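You operate a simulated robot arm through the tools that you are given. There is no shell and no other tool. Be economical: measure what you need, move in short steps, check, and stop when the job is done.

You are at the controls of a simulated robot arm. One attempt, no reset.

TASK
Take the green cone on the grey-top table and put it away in the yellow tray on the long wooden table. Then take the green roller from the grey-top table and leave it on the top of the brown-taped white box. Then take the red jug and leave it on the top of the long wooden table. Then take the grease can and leave it on the top of the tall steel table. Then put the blue cone from the yellow tray on the long wooden table on the top of the low steel table. Then fetch the small blue bobbin and stand it on the top of the high shelf. Then fetch the red filter cartridge and stand it on the top of the blue table. Then take the scrubbing brush and leave it on the left half of the wooden bench. Then take the white ring and put it on top of the film roll on the grey-top table. Then put the blue ring on top of the yellow filter cartridge. Then take the brown cone and leave it on the top of the wooden table. Then put the fluff ball from the top of the white box nearest the door on top of the small white box there. The order counts. Set down upright: green cone, red jug, grease can, blue cone, small blue bobbin, red filter cartridge, brown cone.

Only the result counts: the job must be done as asked and must still hold three seconds after the hand-in. Knocking over, shifting, dropping, spilling or breaking anything else fails it.

THE ROBOT
A 6-joint arm with a two-finger parallel gripper on a trunk, on a base that drives. Base frame: it is fixed to the floor where the robot stands at the start and does not move with it; the origin is under the middle of the robot, x ahead of it, y to its left, z up. Units: m, rad, N and s.
With the tool pointing down near the work surface it reaches from about 0.22 to 0.4 m from the robot's upright axis, wherever it stands. Its first joint turns from -2.897 to 2.897 rad. Places, roughly: blue cone (10x10x17 cm) [3.1, -0.9, 0.9]; blue ring (4x4x2 cm) [-0.3, -3.4, 0.8]; brown cone (10x10x17 cm) [3.1, -1, 0.9]; film roll (6x6x13 cm) [1.4, -0.3, 0.9]; fluff ball (6x6x4 cm) [-0.3, 1, 0.4]; grease can [-4.75, -3.5, 0.75]; green cone (10x10x17 cm) [0.5, -0.2, 0.9]; green roller (9x4x4 cm) [0.9, 0, 0.9]; left half of the wooden bench [-6.4, 0.4, 0.9]; red filter cartridge (6x6x13 cm) [-4.2, -3.4, 1.6]; red jug (12x8x10 cm) [1.2, -0.1, 0.9]; scrubbing brush (17x7x9 cm) [-2.9, -3.1, 0.8]; small blue bobbin [-4.75, -3.5, 0.75]; small white box [-1, 1, 0.5]; top of the blue table [-4.5, -3.4, 0.8]; top of the brown-taped white box [-0.7, 1.9, 0.5]; top of the high shelf [-4.5, -3.5, 1.6]; top of the long wooden table [3.2, -0.7, 0.8]; top of the low steel table [1, 2, 0.7]; top of the tall steel table [-6.4, -2.2, 0.9]; top of the wooden table [3.3, 3.1, 0.8]; white ring (4x4x2 cm) [-0.4, -3.4, 0.8]; yellow filter cartridge (6x6x13 cm) [0.7, -0.2, 0.9]; yellow tray on the long wooden table [3.1, -0.9, 0.8]. Payload 1.57 kg.
Tool frame: the origin (TCP) lies between the finger pads and is the grasp point; the fingertips stand 0.03 m ahead of it; z points along the fingers, y is the line along which they close. Largest opening 0.11 m; finger width 0.024, thickness 0.012; the body of the gripper, 0.048 by 0.112 m, starts 0.078 m behind the TCP.
Orientation is that of the tool frame in the base frame, as [roll, pitch, yaw] about the fixed x, y, z axes, in that order (R = Rz(yaw) Ry(pitch) Rx(roll)). With the fingers straight down and closing along the base's y, the tool's x points along the base's -x, its y along +y and its z along -z.

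THE INTERFACE
- The arm moves only by the tool arm_command. Its argument "deltas" is a list of rows, each a list of 7 numbers: the turn, a rotation vector about the base's x, y, z in units of 180 degrees (1.0 is 180 degrees), then the shift along the base's x, y, z in units of 250 mm (1.0 is 250 mm), then the opening, from 0 (shut) to 1 (fully open). In form: [[wx, wy, wz, x, y, z, claw], ...]. A call has 1 to 8 rows; each row is the pose to reach, as a shift and turn from the pose commanded when the call began. A call with a number of a shift or a turn outside -1 to 1 is refused whole. Rows are played at 5 a second. More than 0.05 m and 0.15 rad between two rows, or a gripper value outside its range, and nothing of the call is played. Where a pose cannot be reached the arm comes as near as it can. A force on the tool above 40 N (or 10 N above the force at the start of the call, whichever is more), or a blocked arm, ends the call early, and 0.2 s more pass. The fingers move at their own pace (about 0.108 m/s each) and stop on an object; they squeeze with about 21 N. The grip force told is the motor's: it shows also when the fingers shut on nothing. Time passes only in rows, and 0.2 s behind the last, so rows that repeat a pose let the fingers close. It gives the time, the measured TCP pose, the force on the tool (base axes), the opening and the grip force at its end, in the units of the frame above (readings bear some noise), with the torque about the TCP (base axes, N m) and any sound that the robot's microphone picked up.
- Cameras (640 x 400 px; columns grow to the right, rows downward): "scene" is now at [0.0257, 0.1576, 1.6639]; the picture's right is [0.23, -0.97, 0.00], its down [-0.89, -0.21, -0.41] and it looks along [0.39, 0.09, -0.91] (base axes); focal length 259 px, centre (320, 200). "wrist" rides on the gripper at [0.07, 0.016, -0.141] in the tool frame; the picture's right is [-0.23, 0.97, 0.00], its down [-0.86, -0.20, -0.48] and it looks along [-0.47, -0.11, 0.88] (tool axes); focal length 222 px, centre (320, 200). There is no depth. A picture from a camera that has moved, and an enlarged one, comes with that camera's place and axes in the base frame and with its lens. The place of the scene camera against the robot may be out by one fixed shift of up to 0.025 m in any direction.
- grab_frame(camera): a new picture of that camera. The clock stands still meanwhile.
- raise_lower(by): slides the trunk up (or, below 0, down) by that many m; the arm and the scene camera ride with it, the base frame stays. It gives what a move gives, with no picture.
- roll_base(legs): drives the robot by 1 to 6 legs, each [ahead, left, turn to the left] in m, m and rad, along the robot's own axes; the way and the turn of a leg run together, so that a leg with both is an arc; at most 1.5 m and 3.142 rad a leg. The arm and the cameras ride along, it lands a little off, and it stops where it bumps. It gives what a move gives.
- head_to(pan, tilt): turns the head with the scene camera to pan (to the left, within 2.094 rad either way) and tilt (down, from -0.506 to 1.204), counted from straight ahead of the robot. It gives what a move gives.
- enlarge(camera, box): a new picture of the part [left, top, right, bottom] of that camera's present view, enlarged. The clock stands still meanwhile.
- close_job(): hands the job in; it is judged then, once.

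Work in short steps. Places have to be worked out from the pictures, the camera data and where the tool is seen: move nearer, look again, correct. Check each grasp and each placing, and mend what went wrong. You have 567 turns and 360 pictures in all, those below and enlarged ones among them. Open the gripper and draw the arm clear of the work before you hand the job in, unless the task says otherwise.

The tools are called as a command line: name --pt "numbers of a row" for each row, then --argument value for the rest, lists and objects as JSON in quotes. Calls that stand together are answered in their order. arm_command: Moves the arm, as the interface text tells. Its arguments: {"type":"object","properties":{"deltas":{"type":"array"}},"required":["deltas"]} The other tools are called the same way: raise_lower (by) slides the trunk up or down; roll_base (legs) drives the base; head_to (pan, tilt) turns the head that bears the scene camera; grab_frame (camera) takes a picture; enlarge (camera, box) takes an enlarged picture of a part of a camera's view; close_job () hands the job in.

At the start:

```text
t: 0.0
tool_pos: [0.4582, 0.1089, 1.135]
tcp_rot: [-3.141, 0.0, -3.141]
ft_force: [0.2, 0.4, 0.4]
torque: [0.01, -0.01, -0.01]
finger_gap: 0.11
grip_force: 0.1
trunk travel left (down, up): [-0.275, 0.315]
robot x, y, heading: [0.0013, -0.0003, 0.003]
head pan, tilt: [0.232, 1.154]
```

scene: 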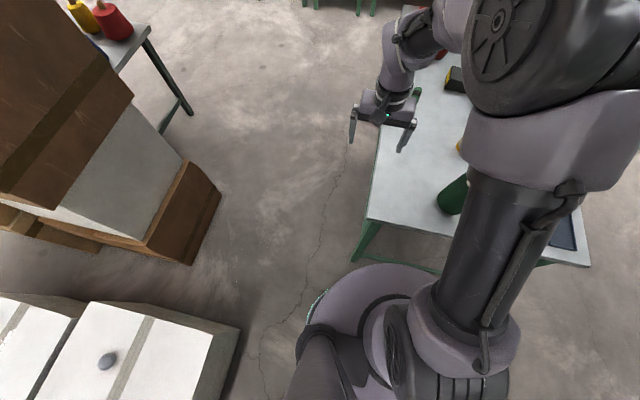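
wrist: 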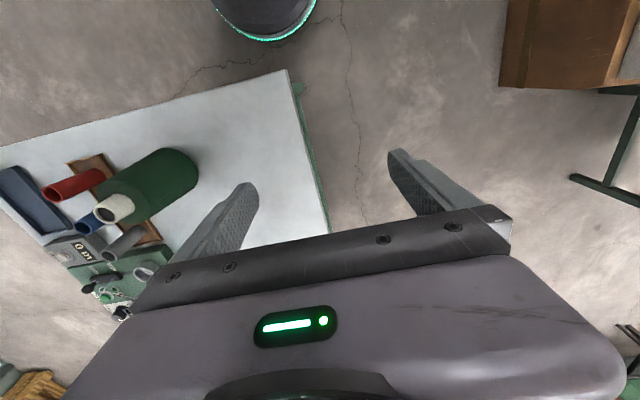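

The scene camera looks nearly down; I turn the head to view the grey-top table to the right ahead.

head_to --pan -0.3 --tilt 0.7

grab_frame --camera "scene"

```text
t: 0.9
tool_pos: [0.4568, 0.109, 1.1351]
tcp_rot: [3.141, 0.0, 3.141]
ft_force: [-0.5, -0.4, 0.5]
torque: [0.02, 0.01, 0.04]
finger_gap: 0.11
grip_force: 0.0
trunk travel left (down, up): [-0.275, 0.315]
robot x, y, heading: [0.0017, -0.004, 0.001]
head pan, tilt: [-0.3, 0.7]
```

```text
357 pictures are left
camera scene: at [0.0492, 0.1189, 1.6972], right [-0.29, -0.96, 0.0], down [-0.62, 0.19, -0.76], along [0.73, -0.23, -0.64], focal length 259 px, centre (320, 200)
```

scene: 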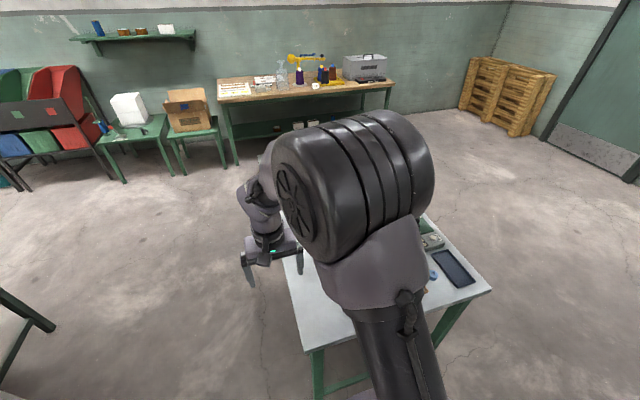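

The arm blocks the view to the right; I survey the room with the head to learn obstacles and layout.

head_to --pan 0.8 --tilt 0.5

grab_frame --camera "scene"

head_to --pan 2.0 --tilt 0.6

grab_frame --camera "scene"

head_to --pan -1.9 --tilt 0.5

grab_frame --camera "scene"

```text
t: 2.3
tool_pos: [0.4573, 0.1077, 1.1359]
tcp_rot: [-3.141, -0.001, 3.141]
ft_force: [0.8, -0.2, -0.3]
torque: [0.03, 0.02, 0.01]
finger_gap: 0.11
grip_force: 0.1
trunk travel left (down, up): [-0.275, 0.315]
robot x, y, heading: [0.0027, 0.0001, 0.001]
head pan, tilt: [0.799, 0.499]
```

```text
356 pictures are left
camera scene: at [0.0315, 0.2092, 1.7149], right [0.72, -0.7, 0.0], down [-0.33, -0.34, -0.88], along [0.61, 0.63, -0.48], focal length 259 px, centre (320, 200)
```

scene: 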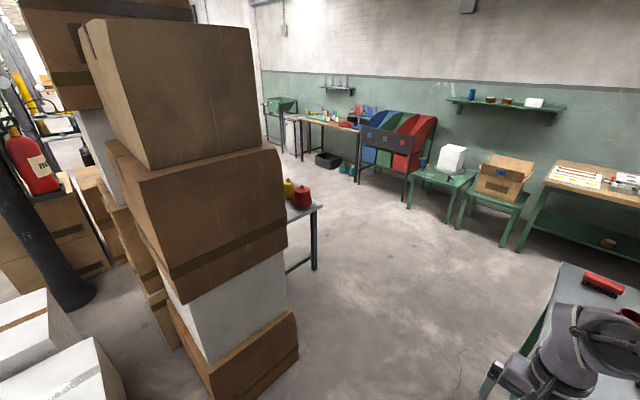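

```text
t: 3.7
tool_pos: [0.4571, 0.1092, 1.1354]
tcp_rot: [-3.14, 0.001, 3.141]
ft_force: [0.0, -0.4, -0.3]
torque: [-0.02, 0.02, -0.01]
finger_gap: 0.1101
grip_force: 0.0
trunk travel left (down, up): [-0.275, 0.315]
robot x, y, heading: [0.0033, 0.0001, -0.002]
head pan, tilt: [2.0, 0.6]
```

```text
355 pictures are left
camera scene: at [-0.0688, 0.2244, 1.7059], right [0.91, 0.42, 0.0], down [0.23, -0.51, -0.83], along [-0.34, 0.75, -0.56], focal length 259 px, centre (320, 200)
```

scene: 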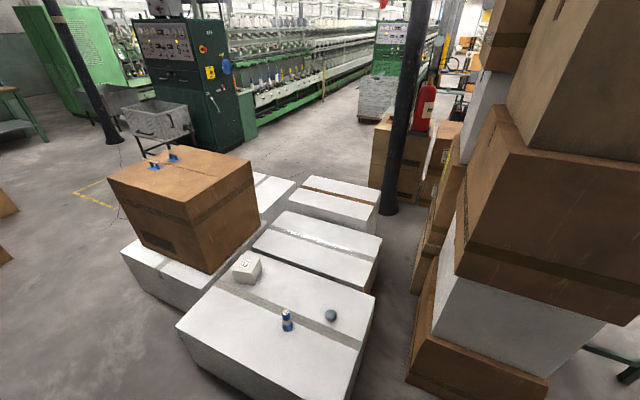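

```text
t: 6.9
tool_pos: [0.4568, 0.1075, 1.1346]
tcp_rot: [-3.14, -0.001, -3.141]
ft_force: [0.5, -0.9, -0.1]
torque: [0.01, 0.03, -0.02]
finger_gap: 0.11
grip_force: 0.0
trunk travel left (down, up): [-0.275, 0.315]
robot x, y, heading: [0.0005, 0.0018, -0.001]
head pan, tilt: [-1.901, 0.499]
```

```text
354 pictures are left
camera scene: at [-0.0615, 0.0579, 1.7149], right [-0.95, 0.32, 0.0], down [0.15, 0.45, -0.88], along [-0.28, -0.83, -0.48], focal length 259 px, centre (320, 200)
```

scene: 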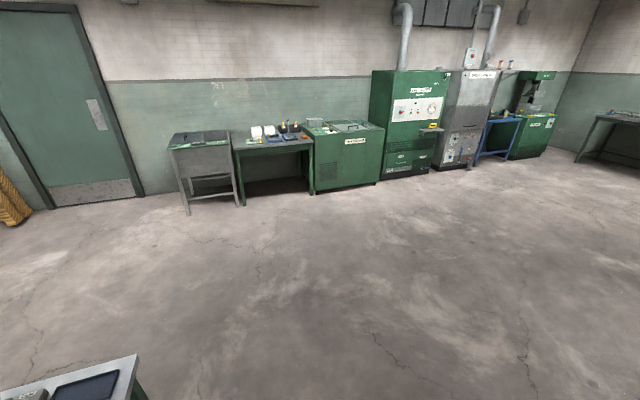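

The table's near edge is at x≈0.36, left edge y≈0.07. I shift right to line up with the green cone, then look from the wrist.

roll_base --legs '[[0, -0.25, 0]]'

grab_frame --camera "wrist"

head_to --pan 0.1 --tilt 0.9

grab_frame --camera "scene"

```text
t: 8.7
tool_pos: [0.4576, -0.1367, 1.1354]
tcp_rot: [3.141, 0.0, 3.141]
ft_force: [-0.6, 0.4, 0.7]
torque: [0.01, -0.01, 0.04]
finger_gap: 0.1102
grip_force: 0.0
trunk travel left (down, up): [-0.275, 0.315]
robot x, y, heading: [-0.0031, -0.2469, 0.001]
head pan, tilt: [-1.901, 0.499]
```

```text
353 pictures are left
camera wrist: at [0.3879, -0.1221, 1.2784], right [0.23, 0.97, 0.0], down [0.86, -0.2, 0.48], along [0.47, -0.11, -0.88], focal length 222 px, centre (320, 200)
```

wrist: 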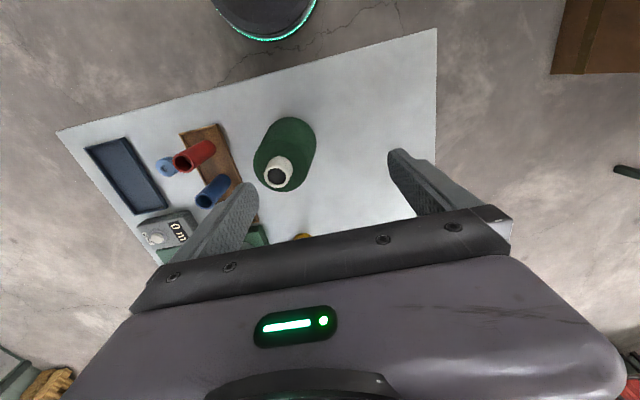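

```text
t: 10.6
tool_pos: [0.4582, -0.136, 1.1348]
tcp_rot: [3.141, 0.0, -3.141]
ft_force: [0.5, -0.2, -0.4]
torque: [-0.02, 0.0, 0.0]
finger_gap: 0.1098
grip_force: 0.0
trunk travel left (down, up): [-0.275, 0.315]
robot x, y, heading: [-0.0028, -0.2445, -0.002]
head pan, tilt: [0.099, 0.901]
```

```text
352 pictures are left
camera scene: at [0.0431, -0.0941, 1.6811], right [0.1, -0.99, 0.0], down [-0.78, -0.08, -0.62], along [0.62, 0.06, -0.78], focal length 259 px, centre (320, 200)
```

scene: 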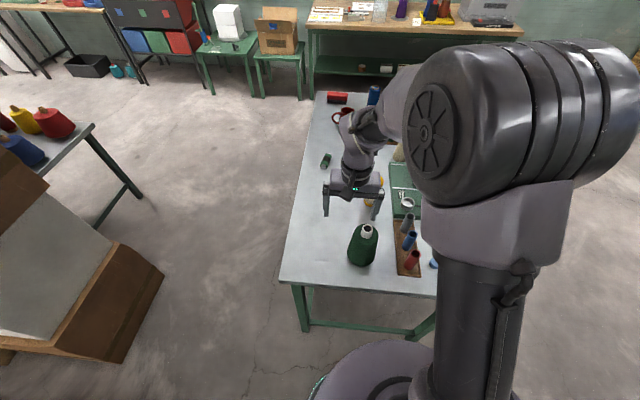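

Table top is at z≈0.845, green cone at about (0.487,-0.202), top ≈1.015. I drive ahead 0.12 m so it's within reach.

roll_base --legs '[[0.12, 0, 0]]'

```text
t: 11.8
tool_pos: [0.5766, -0.1365, 1.1338]
tcp_rot: [-3.141, -0.002, -3.14]
ft_force: [0.3, 0.2, 0.4]
torque: [-0.01, 0.08, -0.01]
finger_gap: 0.1101
grip_force: 0.1
trunk travel left (down, up): [-0.275, 0.315]
robot x, y, heading: [0.1191, -0.2416, -0.003]
head pan, tilt: [0.099, 0.901]
```

I bring the TCP above the cone at the present height, then look.

arm_command --pt "0 0 0 -0.12 -0.088 0 1" --pt "0 0 0 -0.24 -0.176 0 1" --pt "0 0 0 -0.36 -0.264 0 1" --pt "0 0 0 -0.36 -0.264 0 1"

grab_frame --camera "wrist"

```text
t: 12.8
tool_pos: [0.4868, -0.2017, 1.1354]
tcp_rot: [-3.138, 0.0, -3.14]
ft_force: [-0.2, -0.1, 0.5]
torque: [-0.01, 0.05, -0.02]
finger_gap: 0.1098
grip_force: 0.1
trunk travel left (down, up): [-0.275, 0.315]
robot x, y, heading: [0.1203, -0.2453, 0.001]
head pan, tilt: [0.099, 0.901]
```

```text
351 pictures are left
camera wrist: at [0.417, -0.1858, 1.2789], right [0.23, 0.97, 0.0], down [0.86, -0.2, 0.48], along [0.47, -0.11, -0.88], focal length 222 px, centre (320, 200)
```

wrist: 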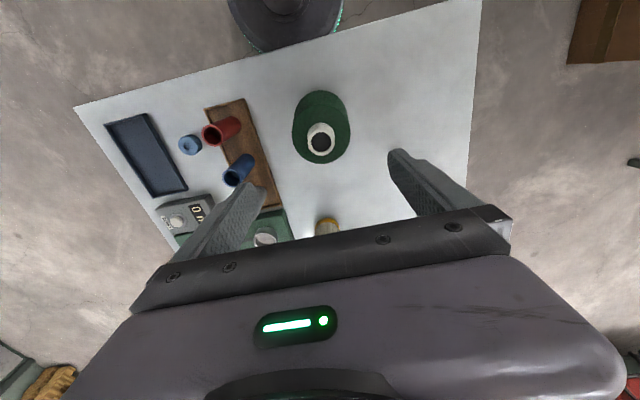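

Cone measures at (0.475,-0.200). I descend to z≈0.955 around its body.

arm_command --pt "0 0 0 -0.046 0.006 -0.15 1" --pt "0 0 0 -0.046 0.006 -0.33 1" --pt "0 0 0 -0.046 0.006 -0.51 1" --pt "0 0 0 -0.046 0.006 -0.72 1" --pt "0 0 0 -0.046 0.006 -0.72 1"

grab_frame --camera "wrist"

```text
refused: row 4 steps farther than a row can; nothing moved
```

```text
350 pictures are left
camera wrist: at [0.417, -0.1858, 1.2789], right [0.23, 0.97, 0.0], down [0.86, -0.2, 0.48], along [0.47, -0.11, -0.88], focal length 222 px, centre (320, 200)
```

wrist: 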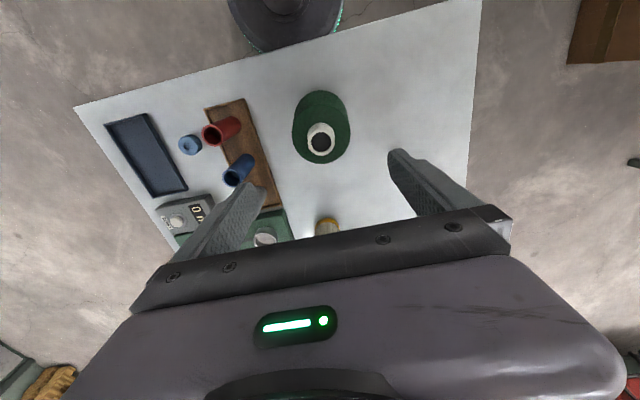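

The steps were a touch too long (max 0.2 per row); I resend with finer steps.

arm_command --pt "0 0 0 -0.046 0.006 -0.15 1" --pt "0 0 0 -0.046 0.006 -0.3 1" --pt "0 0 0 -0.046 0.006 -0.45 1" --pt "0 0 0 -0.046 0.006 -0.6 1" --pt "0 0 0 -0.046 0.006 -0.72 1" --pt "0 0 0 -0.046 0.006 -0.72 1"

grab_frame --camera "wrist"

```text
t: 14.2
tool_pos: [0.4737, -0.2005, 0.9545]
tcp_rot: [-3.141, 0.0, -3.139]
ft_force: [-0.5, -0.3, 0.7]
torque: [0.02, 0.01, -0.02]
finger_gap: 0.1101
grip_force: 0.1
trunk travel left (down, up): [-0.275, 0.315]
robot x, y, heading: [0.1179, -0.2462, 0.0]
head pan, tilt: [0.099, 0.901]
```

```text
349 pictures are left
camera wrist: at [0.4039, -0.1855, 1.0981], right [0.23, 0.97, 0.0], down [0.85, -0.2, 0.48], along [0.47, -0.11, -0.88], focal length 222 px, centre (320, 200)
```

wrist: 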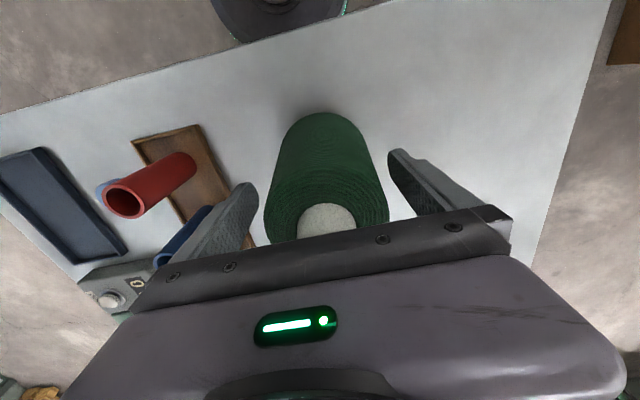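

Cone is nicely centred between the fingers; I close the gripper.

arm_command --pt "0 0 0 0 0 0 0" --pt "0 0 0 0 0 0 0" --pt "0 0 0 0 0 0 0"

arm_command --pt "0 0 0 0 0 0.1 0" --pt "0 0 0 0 0 0.25 0" --pt "0 0 0 0 0 0.4 0" --pt "0 0 0 0 0 0.55 0" --pt "0 0 0 0 0 0.72 0"

grab_frame --camera "wrist"

```text
t: 15.0
tool_pos: [0.4752, -0.1998, 0.955]
tcp_rot: [3.141, 0.0, -3.139]
ft_force: [2.7, 1.0, 0.3]
torque: [-0.04, -0.3, 0.1]
finger_gap: 0.0841
grip_force: 21.3
trunk travel left (down, up): [-0.275, 0.315]
robot x, y, heading: [0.117, -0.246, 0.004]
head pan, tilt: [0.099, 0.901]
```

```text
t: 16.2
tool_pos: [0.4714, -0.2026, 1.1374]
tcp_rot: [3.142, 0.0, -3.14]
ft_force: [0.7, -0.3, -5.6]
torque: [-0.02, 0.01, 0.04]
finger_gap: 0.0321
grip_force: 20.8
trunk travel left (down, up): [-0.275, 0.315]
robot x, y, heading: [0.1176, -0.2478, 0.007]
head pan, tilt: [0.099, 0.901]
```

```text
348 pictures are left
camera wrist: at [0.4028, -0.1882, 1.2795], right [0.23, 0.97, 0.0], down [0.86, -0.2, 0.48], along [0.47, -0.11, -0.88], focal length 222 px, centre (320, 200)
```

wrist: 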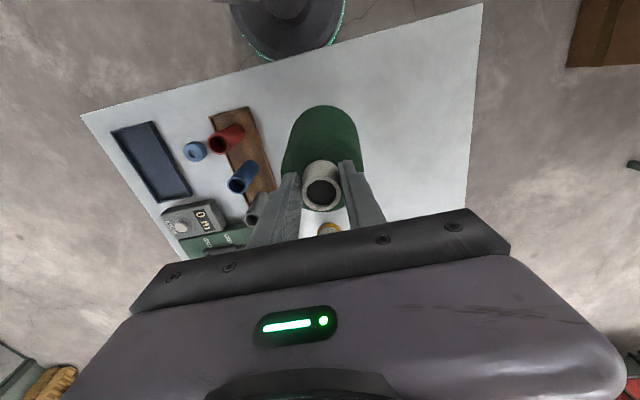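

The grip slipped up to the neck (gap 0.032) but seems to carry the cone (5.6 N). I check from the scene camera.

enlarge --camera "scene" --box '[250, 120, 450, 300]'

```text
2.22 times, centred on (350, 210) of scene
camera zoom: at [0.1606, -0.094, 1.6811], right [0.1, -0.99, 0.0], down [-0.78, -0.08, -0.62], along [0.62, 0.06, -0.78], focal length 575 px, centre (253, 178)
```

zoom: 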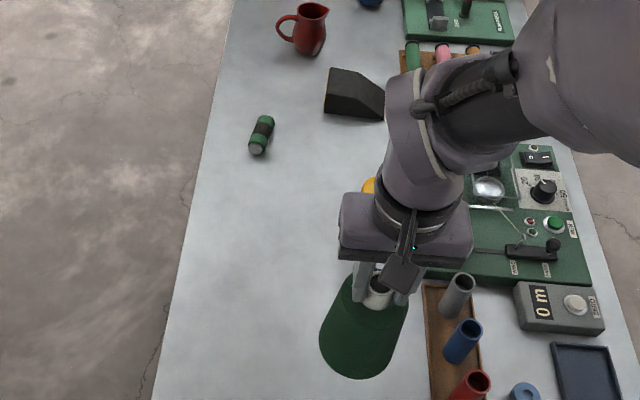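

Only about 1 cm of neck is held; I set the cone back down and regrip lower on the neck.

arm_command --pt "0 0 0 0 0 -0.12 0" --pt "0 0 0 0 0 -0.24 0" --pt "0 0 0 0 0 -0.34 0" --pt "0 0 0 0 0 -0.38 0"

grab_frame --camera "wrist"

```text
t: 17.2
tool_pos: [0.4746, -0.2017, 1.041]
tcp_rot: [3.141, 0.0, -3.14]
ft_force: [0.6, 0.7, -5.4]
torque: [0.02, 0.04, -0.01]
finger_gap: 0.0318
grip_force: 21.5
trunk travel left (down, up): [-0.275, 0.315]
robot x, y, heading: [0.1186, -0.247, 0.003]
head pan, tilt: [0.099, 0.901]
```

```text
346 pictures are left
camera wrist: at [0.4051, -0.1864, 1.1839], right [0.23, 0.97, 0.0], down [0.86, -0.2, 0.48], along [0.47, -0.11, -0.88], focal length 222 px, centre (320, 200)
```

wrist: 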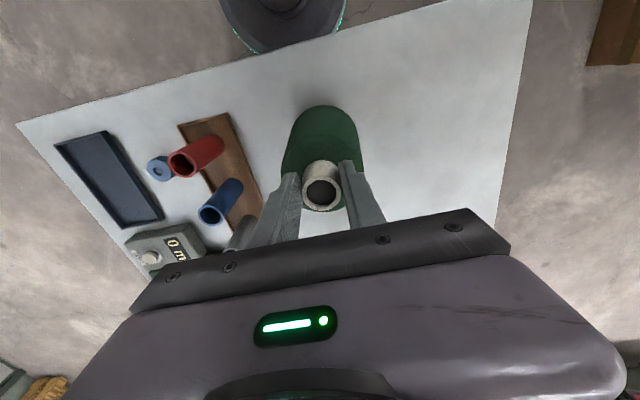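

Still carried freely (−5.4 N); I lower further in small steps until the force tells of contact.

arm_command --pt "0 0 0 0 0 -0.02 0" --pt "0 0 0 0 0 -0.04 0" --pt "0 0 0 0 0 -0.06 0" --pt "0 0 0 0 0 -0.08 0"

```text
t: 18.2
tool_pos: [0.4733, -0.2008, 1.0214]
tcp_rot: [3.14, 0.001, -3.139]
ft_force: [1.2, 7.8, 33.8]
torque: [0.47, -0.22, 0.04]
finger_gap: 0.0338
grip_force: 21.1
trunk travel left (down, up): [-0.275, 0.315]
robot x, y, heading: [0.1167, -0.2461, 0.003]
head pan, tilt: [0.099, 0.901]
```

Base contact at TCP z≈1.022. I open slightly, lower 8 mm, and grip again.

arm_command --pt "0 0 0 0 0 0.0 0.45" --pt "0 0 0 0 0 0 0.45" --pt "0 0 0 0 0 -0.015 0.45" --pt "0 0 0 0 0 -0.032 0.45"

arm_command --pt "0 0 0 0 0 0.0 0" --pt "0 0 0 0 0 0 0" --pt "0 0 0 0 0 0 0"

grab_frame --camera "wrist"

```text
t: 19.1
tool_pos: [0.4743, -0.2017, 1.0196]
tcp_rot: [3.14, 0.006, -3.141]
ft_force: [-11.0, -3.1, 39.0]
torque: [0.11, 0.47, 0.05]
finger_gap: 0.046
grip_force: 0.1
trunk travel left (down, up): [-0.275, 0.315]
robot x, y, heading: [0.1171, -0.2412, -0.001]
head pan, tilt: [0.099, 0.901]
stopped in row 4: the force on the tool passed its limit at 57 N (the readings are from after the stop); the commanded pose is now the measured one
```

```text
t: 19.5
tool_pos: [0.4737, -0.1994, 1.0192]
tcp_rot: [3.141, 0.007, 3.141]
ft_force: [-10.3, 11.9, 31.7]
torque: [1.23, 0.54, 0.12]
finger_gap: 0.0341
grip_force: 21.3
trunk travel left (down, up): [-0.275, 0.315]
robot x, y, heading: [0.1207, -0.2491, 0.002]
head pan, tilt: [0.099, 0.901]
stopped in row 1: the force on the tool passed its limit at 85 N (the readings are from after the stop); the commanded pose is now the measured one
```

```text
345 pictures are left
camera wrist: at [0.4034, -0.183, 1.1627], right [0.23, 0.97, 0.0], down [0.85, -0.2, 0.48], along [0.47, -0.11, -0.87], focal length 222 px, centre (320, 200)
```

wrist: 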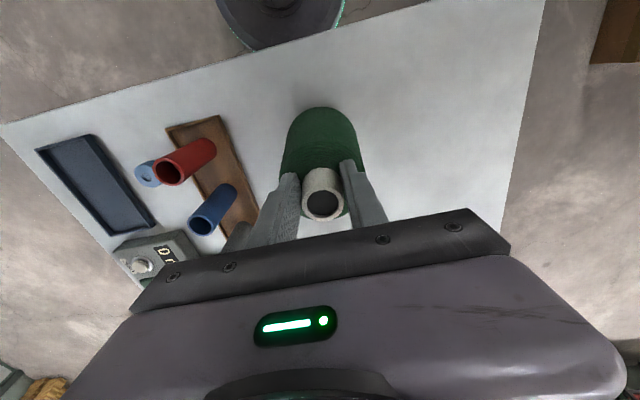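

Fingertips rest on the shoulder: the full neck is held. I lift and check.

arm_command --pt "0 0 0 0 0 0.06 0" --pt "0 0 0 0 0 0.2 0" --pt "0 0 0 0 0 0.36 0" --pt "0 0 0 0 0 0.52 0" --pt "0 0 0 0 0 0.68 0" --pt "0 0 0 0 0 0.68 0"

grab_frame --camera "wrist"

```text
t: 20.9
tool_pos: [0.4746, -0.2004, 1.1894]
tcp_rot: [3.141, 0.004, 3.141]
ft_force: [0.5, 0.8, -5.9]
torque: [0.0, 0.05, -0.03]
finger_gap: 0.0338
grip_force: 20.6
trunk travel left (down, up): [-0.275, 0.315]
robot x, y, heading: [0.1176, -0.2454, 0.001]
head pan, tilt: [0.099, 0.901]
```

```text
344 pictures are left
camera wrist: at [0.405, -0.1847, 1.3315], right [0.23, 0.97, 0.0], down [0.85, -0.2, 0.48], along [0.47, -0.11, -0.88], focal length 222 px, centre (320, 200)
```

wrist: 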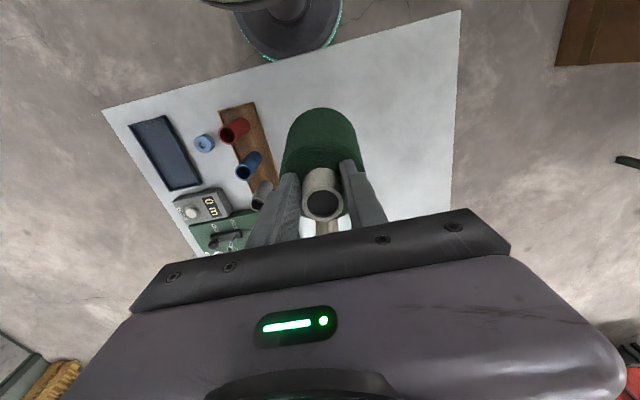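

Held well. I back off, sidestep right of the table, and drive ahead toward the long wooden table.

roll_base --legs '[[-0.25, 0, 0], [0, -0.85, 0], [1.2, 0, 0]]'

head_to --pan 0.3 --tilt 0.6

grab_frame --camera "scene"

```text
t: 32.5
tool_pos: [1.4418, -1.0586, 1.1886]
tcp_rot: [3.14, 0.005, 3.124]
ft_force: [0.8, 0.3, -5.8]
torque: [0.01, 0.1, -0.03]
finger_gap: 0.0339
grip_force: 20.9
trunk travel left (down, up): [-0.275, 0.315]
robot x, y, heading: [1.0837, -1.0983, -0.016]
head pan, tilt: [0.099, 0.901]
```

```text
t: 33.3
tool_pos: [1.4432, -1.059, 1.1882]
tcp_rot: [3.14, 0.005, 3.126]
ft_force: [-0.2, 0.3, -5.2]
torque: [0.02, 0.04, 0.02]
finger_gap: 0.0337
grip_force: 20.5
trunk travel left (down, up): [-0.275, 0.315]
robot x, y, heading: [1.084, -1.0992, -0.011]
head pan, tilt: [0.3, 0.6]
```

```text
343 pictures are left
camera scene: at [1.1406, -0.9295, 1.7058], right [0.28, -0.96, 0.0], down [-0.54, -0.16, -0.82], along [0.79, 0.23, -0.57], focal length 259 px, centre (320, 200)
```

scene: 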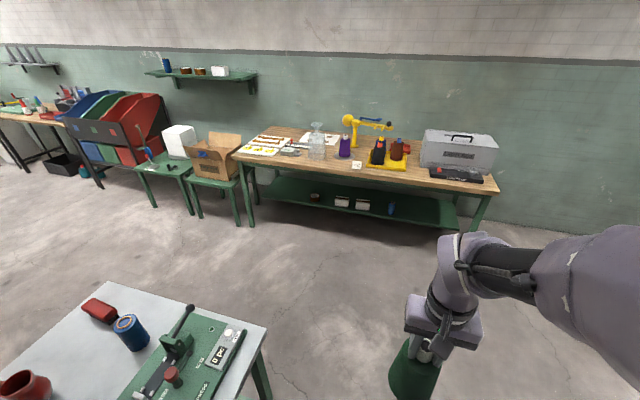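

I drive nearer, to x≈2.1, y≈-0.95, to measure the tray and edge.

roll_base --legs '[[1.0, 0.15, 0.011]]'

head_to --pan 0.1 --tilt 0.7

grab_frame --camera "scene"

grab_frame --camera "wrist"

```text
t: 38.6
tool_pos: [2.465, -0.9135, 1.1877]
tcp_rot: [3.139, 0.004, 3.135]
ft_force: [-0.5, -0.2, -5.2]
torque: [-0.03, 0.05, 0.02]
finger_gap: 0.0335
grip_force: 21.2
trunk travel left (down, up): [-0.275, 0.315]
robot x, y, heading: [2.1065, -0.9567, -0.005]
head pan, tilt: [0.3, 0.6]
```

```text
t: 39.3
tool_pos: [2.4632, -0.9136, 1.1887]
tcp_rot: [3.14, 0.006, 3.135]
ft_force: [-0.4, -0.3, -4.6]
torque: [-0.02, 0.08, -0.01]
finger_gap: 0.0339
grip_force: 20.9
trunk travel left (down, up): [-0.275, 0.315]
robot x, y, heading: [2.1079, -0.9571, -0.002]
head pan, tilt: [0.099, 0.7]
```

```text
342 pictures are left
camera scene: at [2.1604, -0.805, 1.6972], right [0.1, -1.0, 0.0], down [-0.64, -0.06, -0.77], along [0.76, 0.07, -0.64], focal length 259 px, centre (320, 200)
```

scene: 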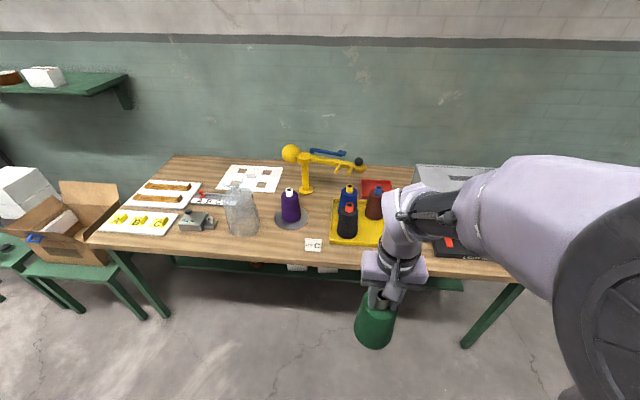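

```text
341 pictures are left
camera wrist: at [2.3937, -0.8976, 1.3312], right [0.23, 0.97, 0.0], down [0.85, -0.2, 0.48], along [0.47, -0.11, -0.88], focal length 222 px, centre (320, 200)
```

wrist: 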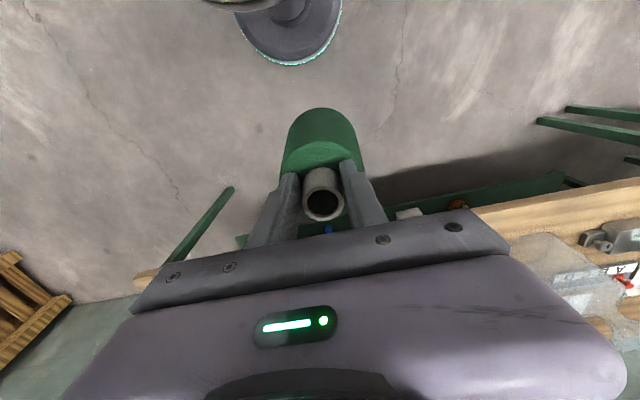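

Tray spans x≈2.93–3.2, y≈-0.78 to -1.05: black cone front-left, blue back-left, brown back-right; the front-right slot near (2.98,-0.985) is free. I raise the cone and sidestep right to line up.

arm_command --pt "0 0 0 0 0 0.12 0" --pt "0 0 0 0 0 0.24 0" --pt "0 0 0 0 0 0.24 0"

roll_base --legs '[[0.2, -0.08, 0.004]]'

head_to --pan -0.1 --tilt 0.75

grab_frame --camera "scene"

```text
t: 40.1
tool_pos: [2.4655, -0.9117, 1.2503]
tcp_rot: [3.14, 0.004, 3.136]
ft_force: [0.6, 0.3, -5.6]
torque: [-0.02, 0.07, -0.02]
finger_gap: 0.0336
grip_force: 21.0
trunk travel left (down, up): [-0.275, 0.315]
robot x, y, heading: [2.1044, -0.9626, -0.0]
head pan, tilt: [0.099, 0.7]
```

```text
t: 41.8
tool_pos: [2.6649, -0.9901, 1.2487]
tcp_rot: [3.139, 0.004, 3.141]
ft_force: [1.0, -0.9, -5.3]
torque: [-0.02, 0.03, 0.04]
finger_gap: 0.0335
grip_force: 21.2
trunk travel left (down, up): [-0.275, 0.315]
robot x, y, heading: [2.3027, -1.0346, 0.001]
head pan, tilt: [0.099, 0.7]
```

```text
t: 42.5
tool_pos: [2.6631, -0.9899, 1.2493]
tcp_rot: [3.14, 0.007, 3.141]
ft_force: [-0.1, -0.7, -4.9]
torque: [-0.01, 0.05, 0.01]
finger_gap: 0.0336
grip_force: 20.8
trunk travel left (down, up): [-0.275, 0.315]
robot x, y, heading: [2.3039, -1.0339, -0.003]
head pan, tilt: [-0.099, 0.75]
```

```text
340 pictures are left
camera scene: at [2.356, -0.9001, 1.693], right [-0.1, -1.0, 0.0], down [-0.68, 0.07, -0.73], along [0.73, -0.07, -0.68], focal length 259 px, centre (320, 200)
```

scene: 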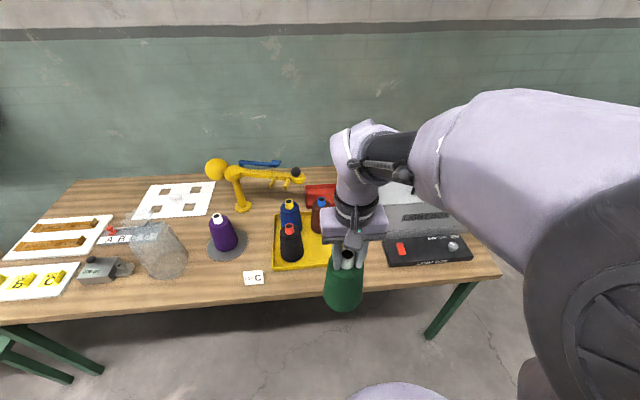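

Tool-vs-picture check agrees within 5 mm. Free slot centre ≈(2.98,-0.982). I drive ahead 0.29.

roll_base --legs '[[0.29, 0, 0.003]]'

grab_frame --camera "scene"

grab_frame --camera "wrist"

```text
t: 44.5
tool_pos: [2.9481, -0.9868, 1.2494]
tcp_rot: [3.139, 0.004, -3.138]
ft_force: [0.2, 0.1, -4.7]
torque: [-0.03, 0.08, 0.02]
finger_gap: 0.0337
grip_force: 21.4
trunk travel left (down, up): [-0.275, 0.315]
robot x, y, heading: [2.5934, -1.034, 0.004]
head pan, tilt: [-0.099, 0.75]
```

```text
339 pictures are left
camera scene: at [2.6414, -0.8989, 1.6929], right [-0.09, -1.0, 0.0], down [-0.68, 0.06, -0.73], along [0.73, -0.07, -0.68], focal length 259 px, centre (320, 200)
```

scene: 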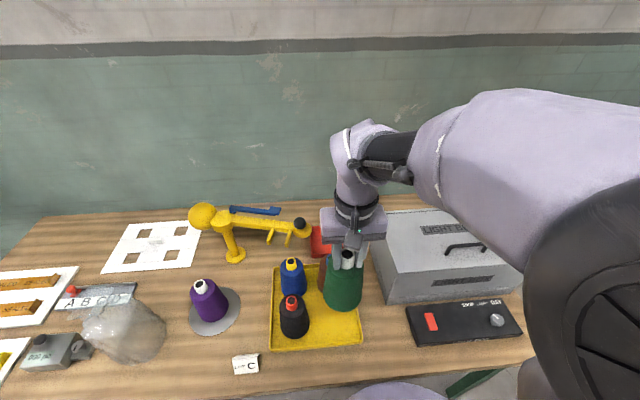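

```text
338 pictures are left
camera wrist: at [2.8782, -0.9722, 1.3916], right [0.22, 0.97, 0.0], down [0.85, -0.2, 0.48], along [0.47, -0.11, -0.88], focal length 222 px, centre (320, 200)
```

wrist: 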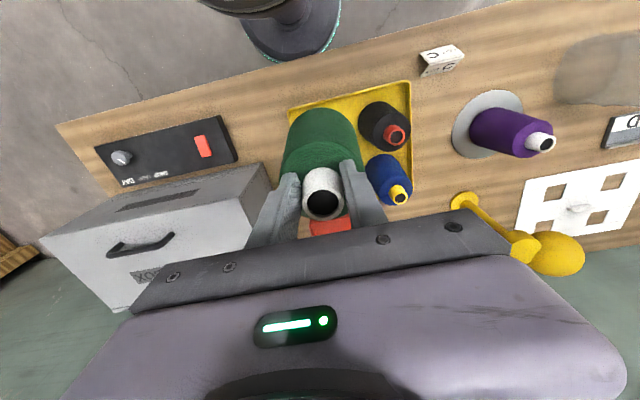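

Tray runs y −0.776 to −1.062, front x≈2.922; target (2.987,−0.988). I move forward and descend part way.

arm_command --pt "0 0 0 0.08 0 0 0" --pt "0 0 0 0.156 -0.005 -0.1 0" --pt "0 0 0 0.156 -0.005 -0.25 0" --pt "0 0 0 0.156 -0.005 -0.4 0" --pt "0 0 0 0.156 -0.005 -0.55 0" --pt "0 0 0 0.156 -0.005 -0.7 0" --pt "0 0 0 0.156 -0.005 -0.85 0" --pt "0 0 0 0.156 -0.005 -0.92 0"

grab_frame --camera "wrist"

```text
t: 46.3
tool_pos: [2.9865, -0.9888, 1.0173]
tcp_rot: [3.14, 0.005, -3.137]
ft_force: [-0.5, 0.3, -5.9]
torque: [0.0, 0.04, 0.01]
finger_gap: 0.0335
grip_force: 21.6
trunk travel left (down, up): [-0.275, 0.315]
robot x, y, heading: [2.5901, -1.037, 0.003]
head pan, tilt: [-0.099, 0.75]
```

```text
337 pictures are left
camera wrist: at [2.9167, -0.9735, 1.1598], right [0.22, 0.97, 0.0], down [0.85, -0.2, 0.48], along [0.47, -0.11, -0.88], focal length 222 px, centre (320, 200)
```

wrist: 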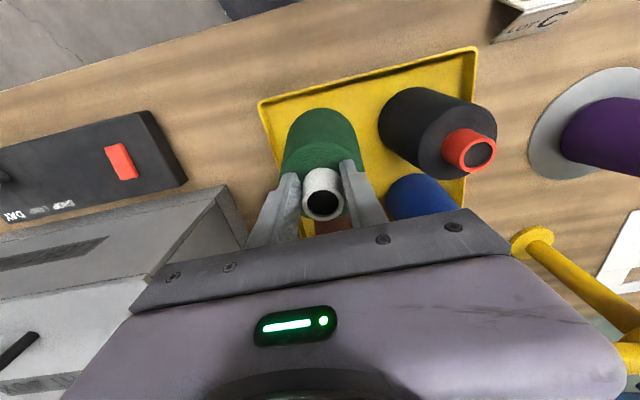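

Well placed inside the tray. I lower in small steps until contact.

arm_command --pt "0 0 0 0 0 -0.04 0" --pt "0 0 0 0 0 -0.07 0" --pt "0 0 0 0 0 -0.09 0" --pt "0 0 0 0 0 -0.11 0" --pt "0 0 0 0 0 -0.13 0" --pt "0 0 0 0 0 -0.15 0"

```text
t: 47.7
tool_pos: [2.9865, -0.9882, 0.9812]
tcp_rot: [3.14, 0.004, -3.137]
ft_force: [0.4, 0.1, -5.7]
torque: [0.0, 0.06, 0.03]
finger_gap: 0.0337
grip_force: 20.9
trunk travel left (down, up): [-0.275, 0.315]
robot x, y, heading: [2.5896, -1.0359, 0.007]
head pan, tilt: [-0.099, 0.75]
```

arm_command --pt "0 0 0 0 0 -0.015 0" --pt "0 0 0 0 0 -0.03 0" --pt "0 0 0 0 0 -0.045 0" --pt "0 0 0 0 0 -0.06 0"

```text
t: 48.5
tool_pos: [2.9857, -0.9881, 0.9741]
tcp_rot: [3.14, 0.011, -3.138]
ft_force: [-6.3, 0.1, 31.7]
torque: [-0.22, 0.89, 0.04]
finger_gap: 0.0338
grip_force: 20.5
trunk travel left (down, up): [-0.275, 0.315]
robot x, y, heading: [2.5923, -1.0346, 0.007]
head pan, tilt: [-0.099, 0.75]
stopped in row 4: the force on the tool passed its limit at 57 N (the readings are from after the stop); the commanded pose is now the measured one
```

Contact at 0.975. I ease off 1 mm, open, and rise.

arm_command --pt "0 0 0 0 0 0.006 0" --pt "0 0 0 0 0 0.006 0.5" --pt "0 0 0 0 0 0.006 0.5" --pt "0 0 0 0 0 0.08 0.5" --pt "0 0 0 0 0 0.2 0.5" --pt "0 0 0 0 0 0.36 0.5" --pt "0 0 0 0 0 0.52 0.5" --pt "0 0 0 0 0 0.7 0.5"

grab_frame --camera "wrist"

```text
t: 50.3
tool_pos: [2.9872, -0.9875, 1.1492]
tcp_rot: [3.141, 0.012, -3.136]
ft_force: [-0.6, 0.3, 0.2]
torque: [-0.02, 0.01, 0.02]
finger_gap: 0.055
grip_force: 0.0
trunk travel left (down, up): [-0.275, 0.315]
robot x, y, heading: [2.5934, -1.0361, 0.006]
head pan, tilt: [-0.099, 0.75]
```

```text
336 pictures are left
camera wrist: at [2.9158, -0.9724, 1.2916], right [0.22, 0.98, 0.0], down [0.85, -0.2, 0.49], along [0.48, -0.1, -0.87], focal length 222 px, centre (320, 200)
```

wrist: 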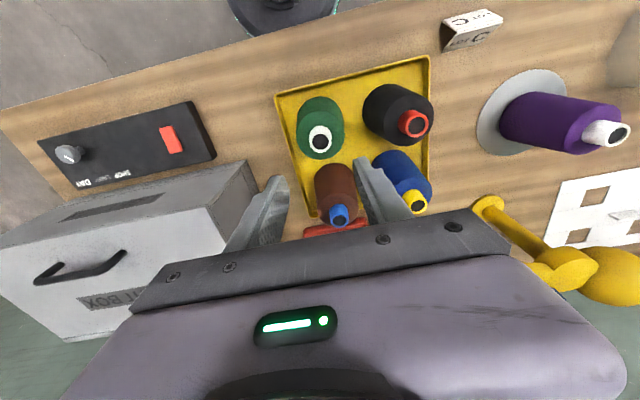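

Green cone stands in the tray. Now the green roller: I back off, go round to the grey table's left side, and face it (heading −y).

roll_base --legs '[[-0.6, 0, 0], [0, 1.5, 0], [0, 0, -1.577]]'

roll_base --legs '[[0, -1.05, 0]]'

head_to --pan -0.2 --tilt 1.0

grab_frame --camera "scene"

grab_frame --camera "wrist"

```text
t: 64.5
tool_pos: [2.0452, 0.0564, 1.1487]
tcp_rot: [3.139, 0.01, 1.595]
ft_force: [1.0, 0.8, -0.7]
torque: [0.0, 0.02, 0.01]
finger_gap: 0.0549
grip_force: 0.1
trunk travel left (down, up): [-0.275, 0.315]
robot x, y, heading: [1.9902, 0.4534, -1.549]
head pan, tilt: [-0.099, 0.75]
```

```text
t: 69.8
tool_pos: [0.9965, 0.0368, 1.1487]
tcp_rot: [3.141, 0.01, 1.58]
ft_force: [0.6, -0.1, 0.0]
torque: [-0.01, 0.01, 0.03]
finger_gap: 0.055
grip_force: 0.1
trunk travel left (down, up): [-0.275, 0.315]
robot x, y, heading: [0.9485, 0.4335, -1.562]
head pan, tilt: [-0.099, 0.75]
```

```text
t: 70.6
tool_pos: [0.997, 0.0368, 1.1495]
tcp_rot: [-3.141, 0.009, 1.579]
ft_force: [0.5, -0.8, 0.6]
torque: [0.0, -0.01, 0.01]
finger_gap: 0.0549
grip_force: 0.0
trunk travel left (down, up): [-0.275, 0.315]
robot x, y, heading: [0.9496, 0.4353, -1.561]
head pan, tilt: [-0.201, 1.0]
```

```text
335 pictures are left
camera scene: at [1.0622, 0.391, 1.6739], right [-0.98, 0.19, 0.0], down [0.16, 0.83, -0.54], along [-0.1, -0.53, -0.84], focal length 259 px, centre (320, 200)
```

scene: 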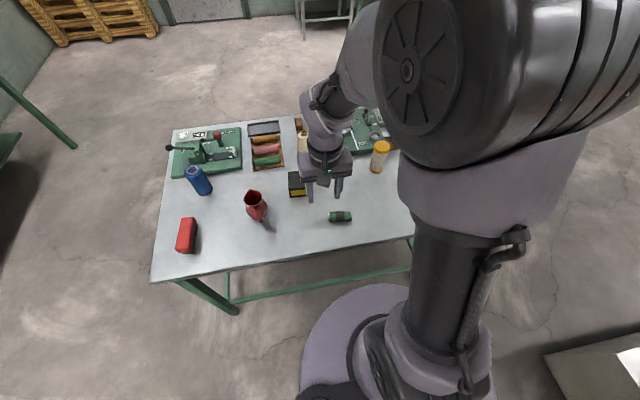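

```text
334 pictures are left
camera wrist: at [1.0125, 0.1073, 1.2909], right [0.98, -0.22, 0.0], down [-0.19, -0.85, 0.49], along [-0.1, -0.48, -0.87], focal length 222 px, centre (320, 200)
```

wrist: 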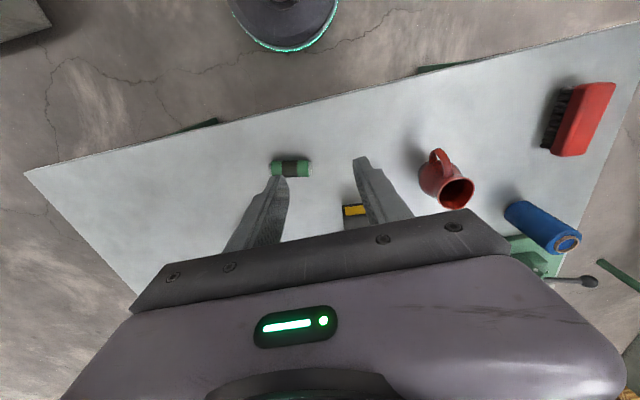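

Roller centre ≈(0.922,−0.040), axis yaw ≈ −0.19 rad. I drive 0.1 m ahead, then turn the wrist by +1.38 rad so the fingers close across the roller.

roll_base --legs '[[0.1, 0, 0]]'

arm_command --pt "0 0 0.045 -0.05 0.02 0 0.8" --pt "0 0 0.09 -0.1 0.04 0 0.8" --pt "0 0 0.135 -0.15 0.06 0 0.8" --pt "0 0 0.18 -0.2 0.08 0 0.8" --pt "0 0 0.225 -0.25 0.09 0 0.8" --pt "0 0 0.27 -0.3 0.09 0 0.8" --pt "0 0 0.315 -0.3 0.09 0 0.8" --pt "0 0 0.36 -0.3 0.09 0 0.8"

arm_command --pt "0 0 0.04 0 0 0 0.8" --pt "0 0 0.079 0 0 0 0.8" --pt "0 0 0.079 0 0 0 0.8"

grab_frame --camera "wrist"

```text
t: 71.8
tool_pos: [0.9993, -0.0625, 1.1492]
tcp_rot: [3.139, 0.008, 1.582]
ft_force: [0.5, -0.3, 0.3]
torque: [0.03, 0.03, 0.02]
finger_gap: 0.0548
grip_force: 0.0
trunk travel left (down, up): [-0.275, 0.315]
robot x, y, heading: [0.9495, 0.3343, -1.561]
head pan, tilt: [-0.201, 1.0]
```

```text
t: 73.5
tool_pos: [0.924, -0.0401, 1.1479]
tcp_rot: [3.141, 0.009, 2.713]
ft_force: [0.8, 1.0, -0.9]
torque: [-0.03, -0.03, 0.01]
finger_gap: 0.0877
grip_force: 0.0
trunk travel left (down, up): [-0.275, 0.315]
robot x, y, heading: [0.9465, 0.3378, -1.559]
head pan, tilt: [-0.201, 1.0]
```

```text
t: 74.3
tool_pos: [0.923, -0.04, 1.1499]
tcp_rot: [3.141, 0.008, 2.963]
ft_force: [-0.3, -0.2, -0.5]
torque: [-0.01, 0.0, 0.0]
finger_gap: 0.0877
grip_force: 0.1
trunk travel left (down, up): [-0.275, 0.315]
robot x, y, heading: [0.9499, 0.3403, -1.561]
head pan, tilt: [-0.201, 1.0]
```

```text
333 pictures are left
camera wrist: at [0.8566, -0.0118, 1.2914], right [0.4, 0.92, 0.0], down [0.8, -0.35, 0.49], along [0.45, -0.19, -0.87], focal length 222 px, centre (320, 200)
```

wrist: 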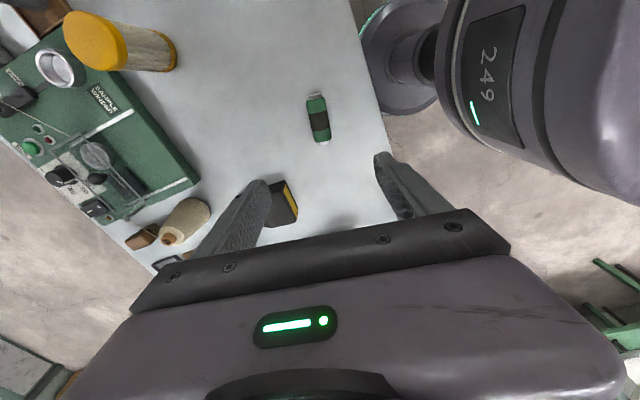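

Aligned; roller at (0.921,−0.037). I descend in two calls to TCP z≈0.88 (tips 5 mm above the table).

arm_command --pt "0 0 0 -0.008 0.01 -0.18 0.8" --pt "0 0 0 -0.008 0.01 -0.36 0.8" --pt "0 0 0 -0.008 0.01 -0.54 0.8" --pt "0 0 0 -0.008 0.01 -0.72 0.8" --pt "0 0 0 -0.008 0.01 -0.86 0.8" --pt "0 0 0 -0.008 0.01 -0.96 0.8" --pt "0 0 0 -0.008 0.01 -0.96 0.8"

grab_frame --camera "wrist"

```text
t: 76.0
tool_pos: [0.9198, -0.0336, 0.9094]
tcp_rot: [3.141, 0.008, 2.958]
ft_force: [0.8, 0.5, 0.1]
torque: [0.01, 0.01, 0.0]
finger_gap: 0.0881
grip_force: 0.2
trunk travel left (down, up): [-0.275, 0.315]
robot x, y, heading: [0.9496, 0.3375, -1.564]
head pan, tilt: [-0.201, 1.0]
```

```text
332 pictures are left
camera wrist: at [0.8538, -0.0065, 1.0516], right [0.4, 0.92, 0.0], down [0.8, -0.35, 0.49], along [0.45, -0.19, -0.87], focal length 222 px, centre (320, 200)
```

wrist: 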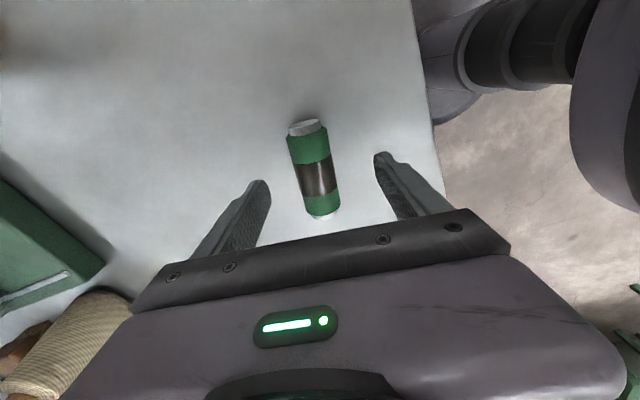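

arm_command --pt "0 0 0 0 0 -0.06 0.8" --pt "0 0 0 0 0 -0.115 0.8" --pt "0 0 0 0 0 -0.115 0" --pt "0 0 0 0 0 -0.115 0" --pt "0 0 0 0 0 -0.115 0"

arm_command --pt "0 0 0 0 0 0.1 0" --pt "0 0 0 0 0 0.25 0" --pt "0 0 0 0 0 0.4 0" --pt "0 0 0 0 0 0.55 0" --pt "0 0 0 0 0 0.7 0" --pt "0 0 0 0 0 0.85 0" --pt "0 0 0 0 0 1.0 0"

grab_frame --camera "wrist"

```text
t: 77.2
tool_pos: [0.9216, -0.0359, 0.881]
tcp_rot: [3.137, 0.009, 2.961]
ft_force: [0.0, -2.0, 3.2]
torque: [-0.03, -0.02, -0.11]
finger_gap: 0.0328
grip_force: 21.3
out of reach, approached as far as the arm can: row 2
trunk travel left (down, up): [-0.275, 0.315]
robot x, y, heading: [0.9488, 0.3351, -1.561]
head pan, tilt: [-0.201, 1.0]
```

```text
t: 78.8
tool_pos: [0.9242, -0.0364, 1.1277]
tcp_rot: [3.139, 0.009, 2.96]
ft_force: [-0.3, -0.1, -2.1]
torque: [0.02, -0.04, 0.01]
finger_gap: 0.033
grip_force: 20.7
out of reach, approached as far as the arm can: row 1
trunk travel left (down, up): [-0.275, 0.315]
robot x, y, heading: [0.9494, 0.3363, -1.56]
head pan, tilt: [-0.201, 1.0]
```

```text
331 pictures are left
camera wrist: at [0.856, -0.0086, 1.2713], right [0.4, 0.92, 0.0], down [0.8, -0.35, 0.49], along [0.45, -0.19, -0.87], focal length 222 px, centre (320, 200)
```

wrist: 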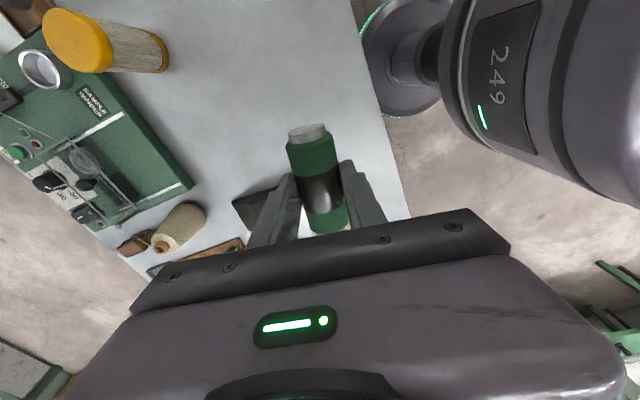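

Roller is gripped (gap 0.033). The brown-taped box is ringed by other boxes; I go around via −x. First sidestep clear of the grey table and turn to face −x, then look.

roll_base --legs '[[0, -1.2, 0], [0, 0, -1.58]]'

head_to --pan -0.3 --tilt 0.5

grab_frame --camera "scene"

```text
t: 88.8
tool_pos: [-0.6395, 0.3541, 1.1289]
tcp_rot: [3.138, 0.01, 1.358]
ft_force: [0.3, 0.4, -2.0]
torque: [0.02, 0.02, 0.0]
finger_gap: 0.0328
grip_force: 20.8
trunk travel left (down, up): [-0.275, 0.315]
robot x, y, heading: [-0.2672, 0.3165, 3.118]
head pan, tilt: [-0.201, 1.0]
```

```text
t: 89.8
tool_pos: [-0.6388, 0.3539, 1.1277]
tcp_rot: [3.141, 0.008, 1.359]
ft_force: [0.3, -0.5, -1.6]
torque: [-0.03, 0.0, 0.01]
finger_gap: 0.0329
grip_force: 21.0
trunk travel left (down, up): [-0.275, 0.315]
robot x, y, heading: [-0.2662, 0.3177, 3.122]
head pan, tilt: [-0.3, 0.499]
```

```text
330 pictures are left
camera scene: at [-0.3487, 0.2082, 1.7149], right [0.32, 0.95, 0.0], down [0.45, -0.15, -0.88], along [-0.83, 0.28, -0.48], focal length 259 px, centre (320, 200)
```

scene: 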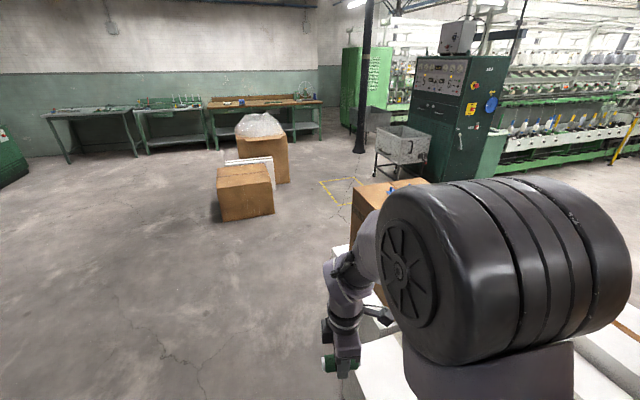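

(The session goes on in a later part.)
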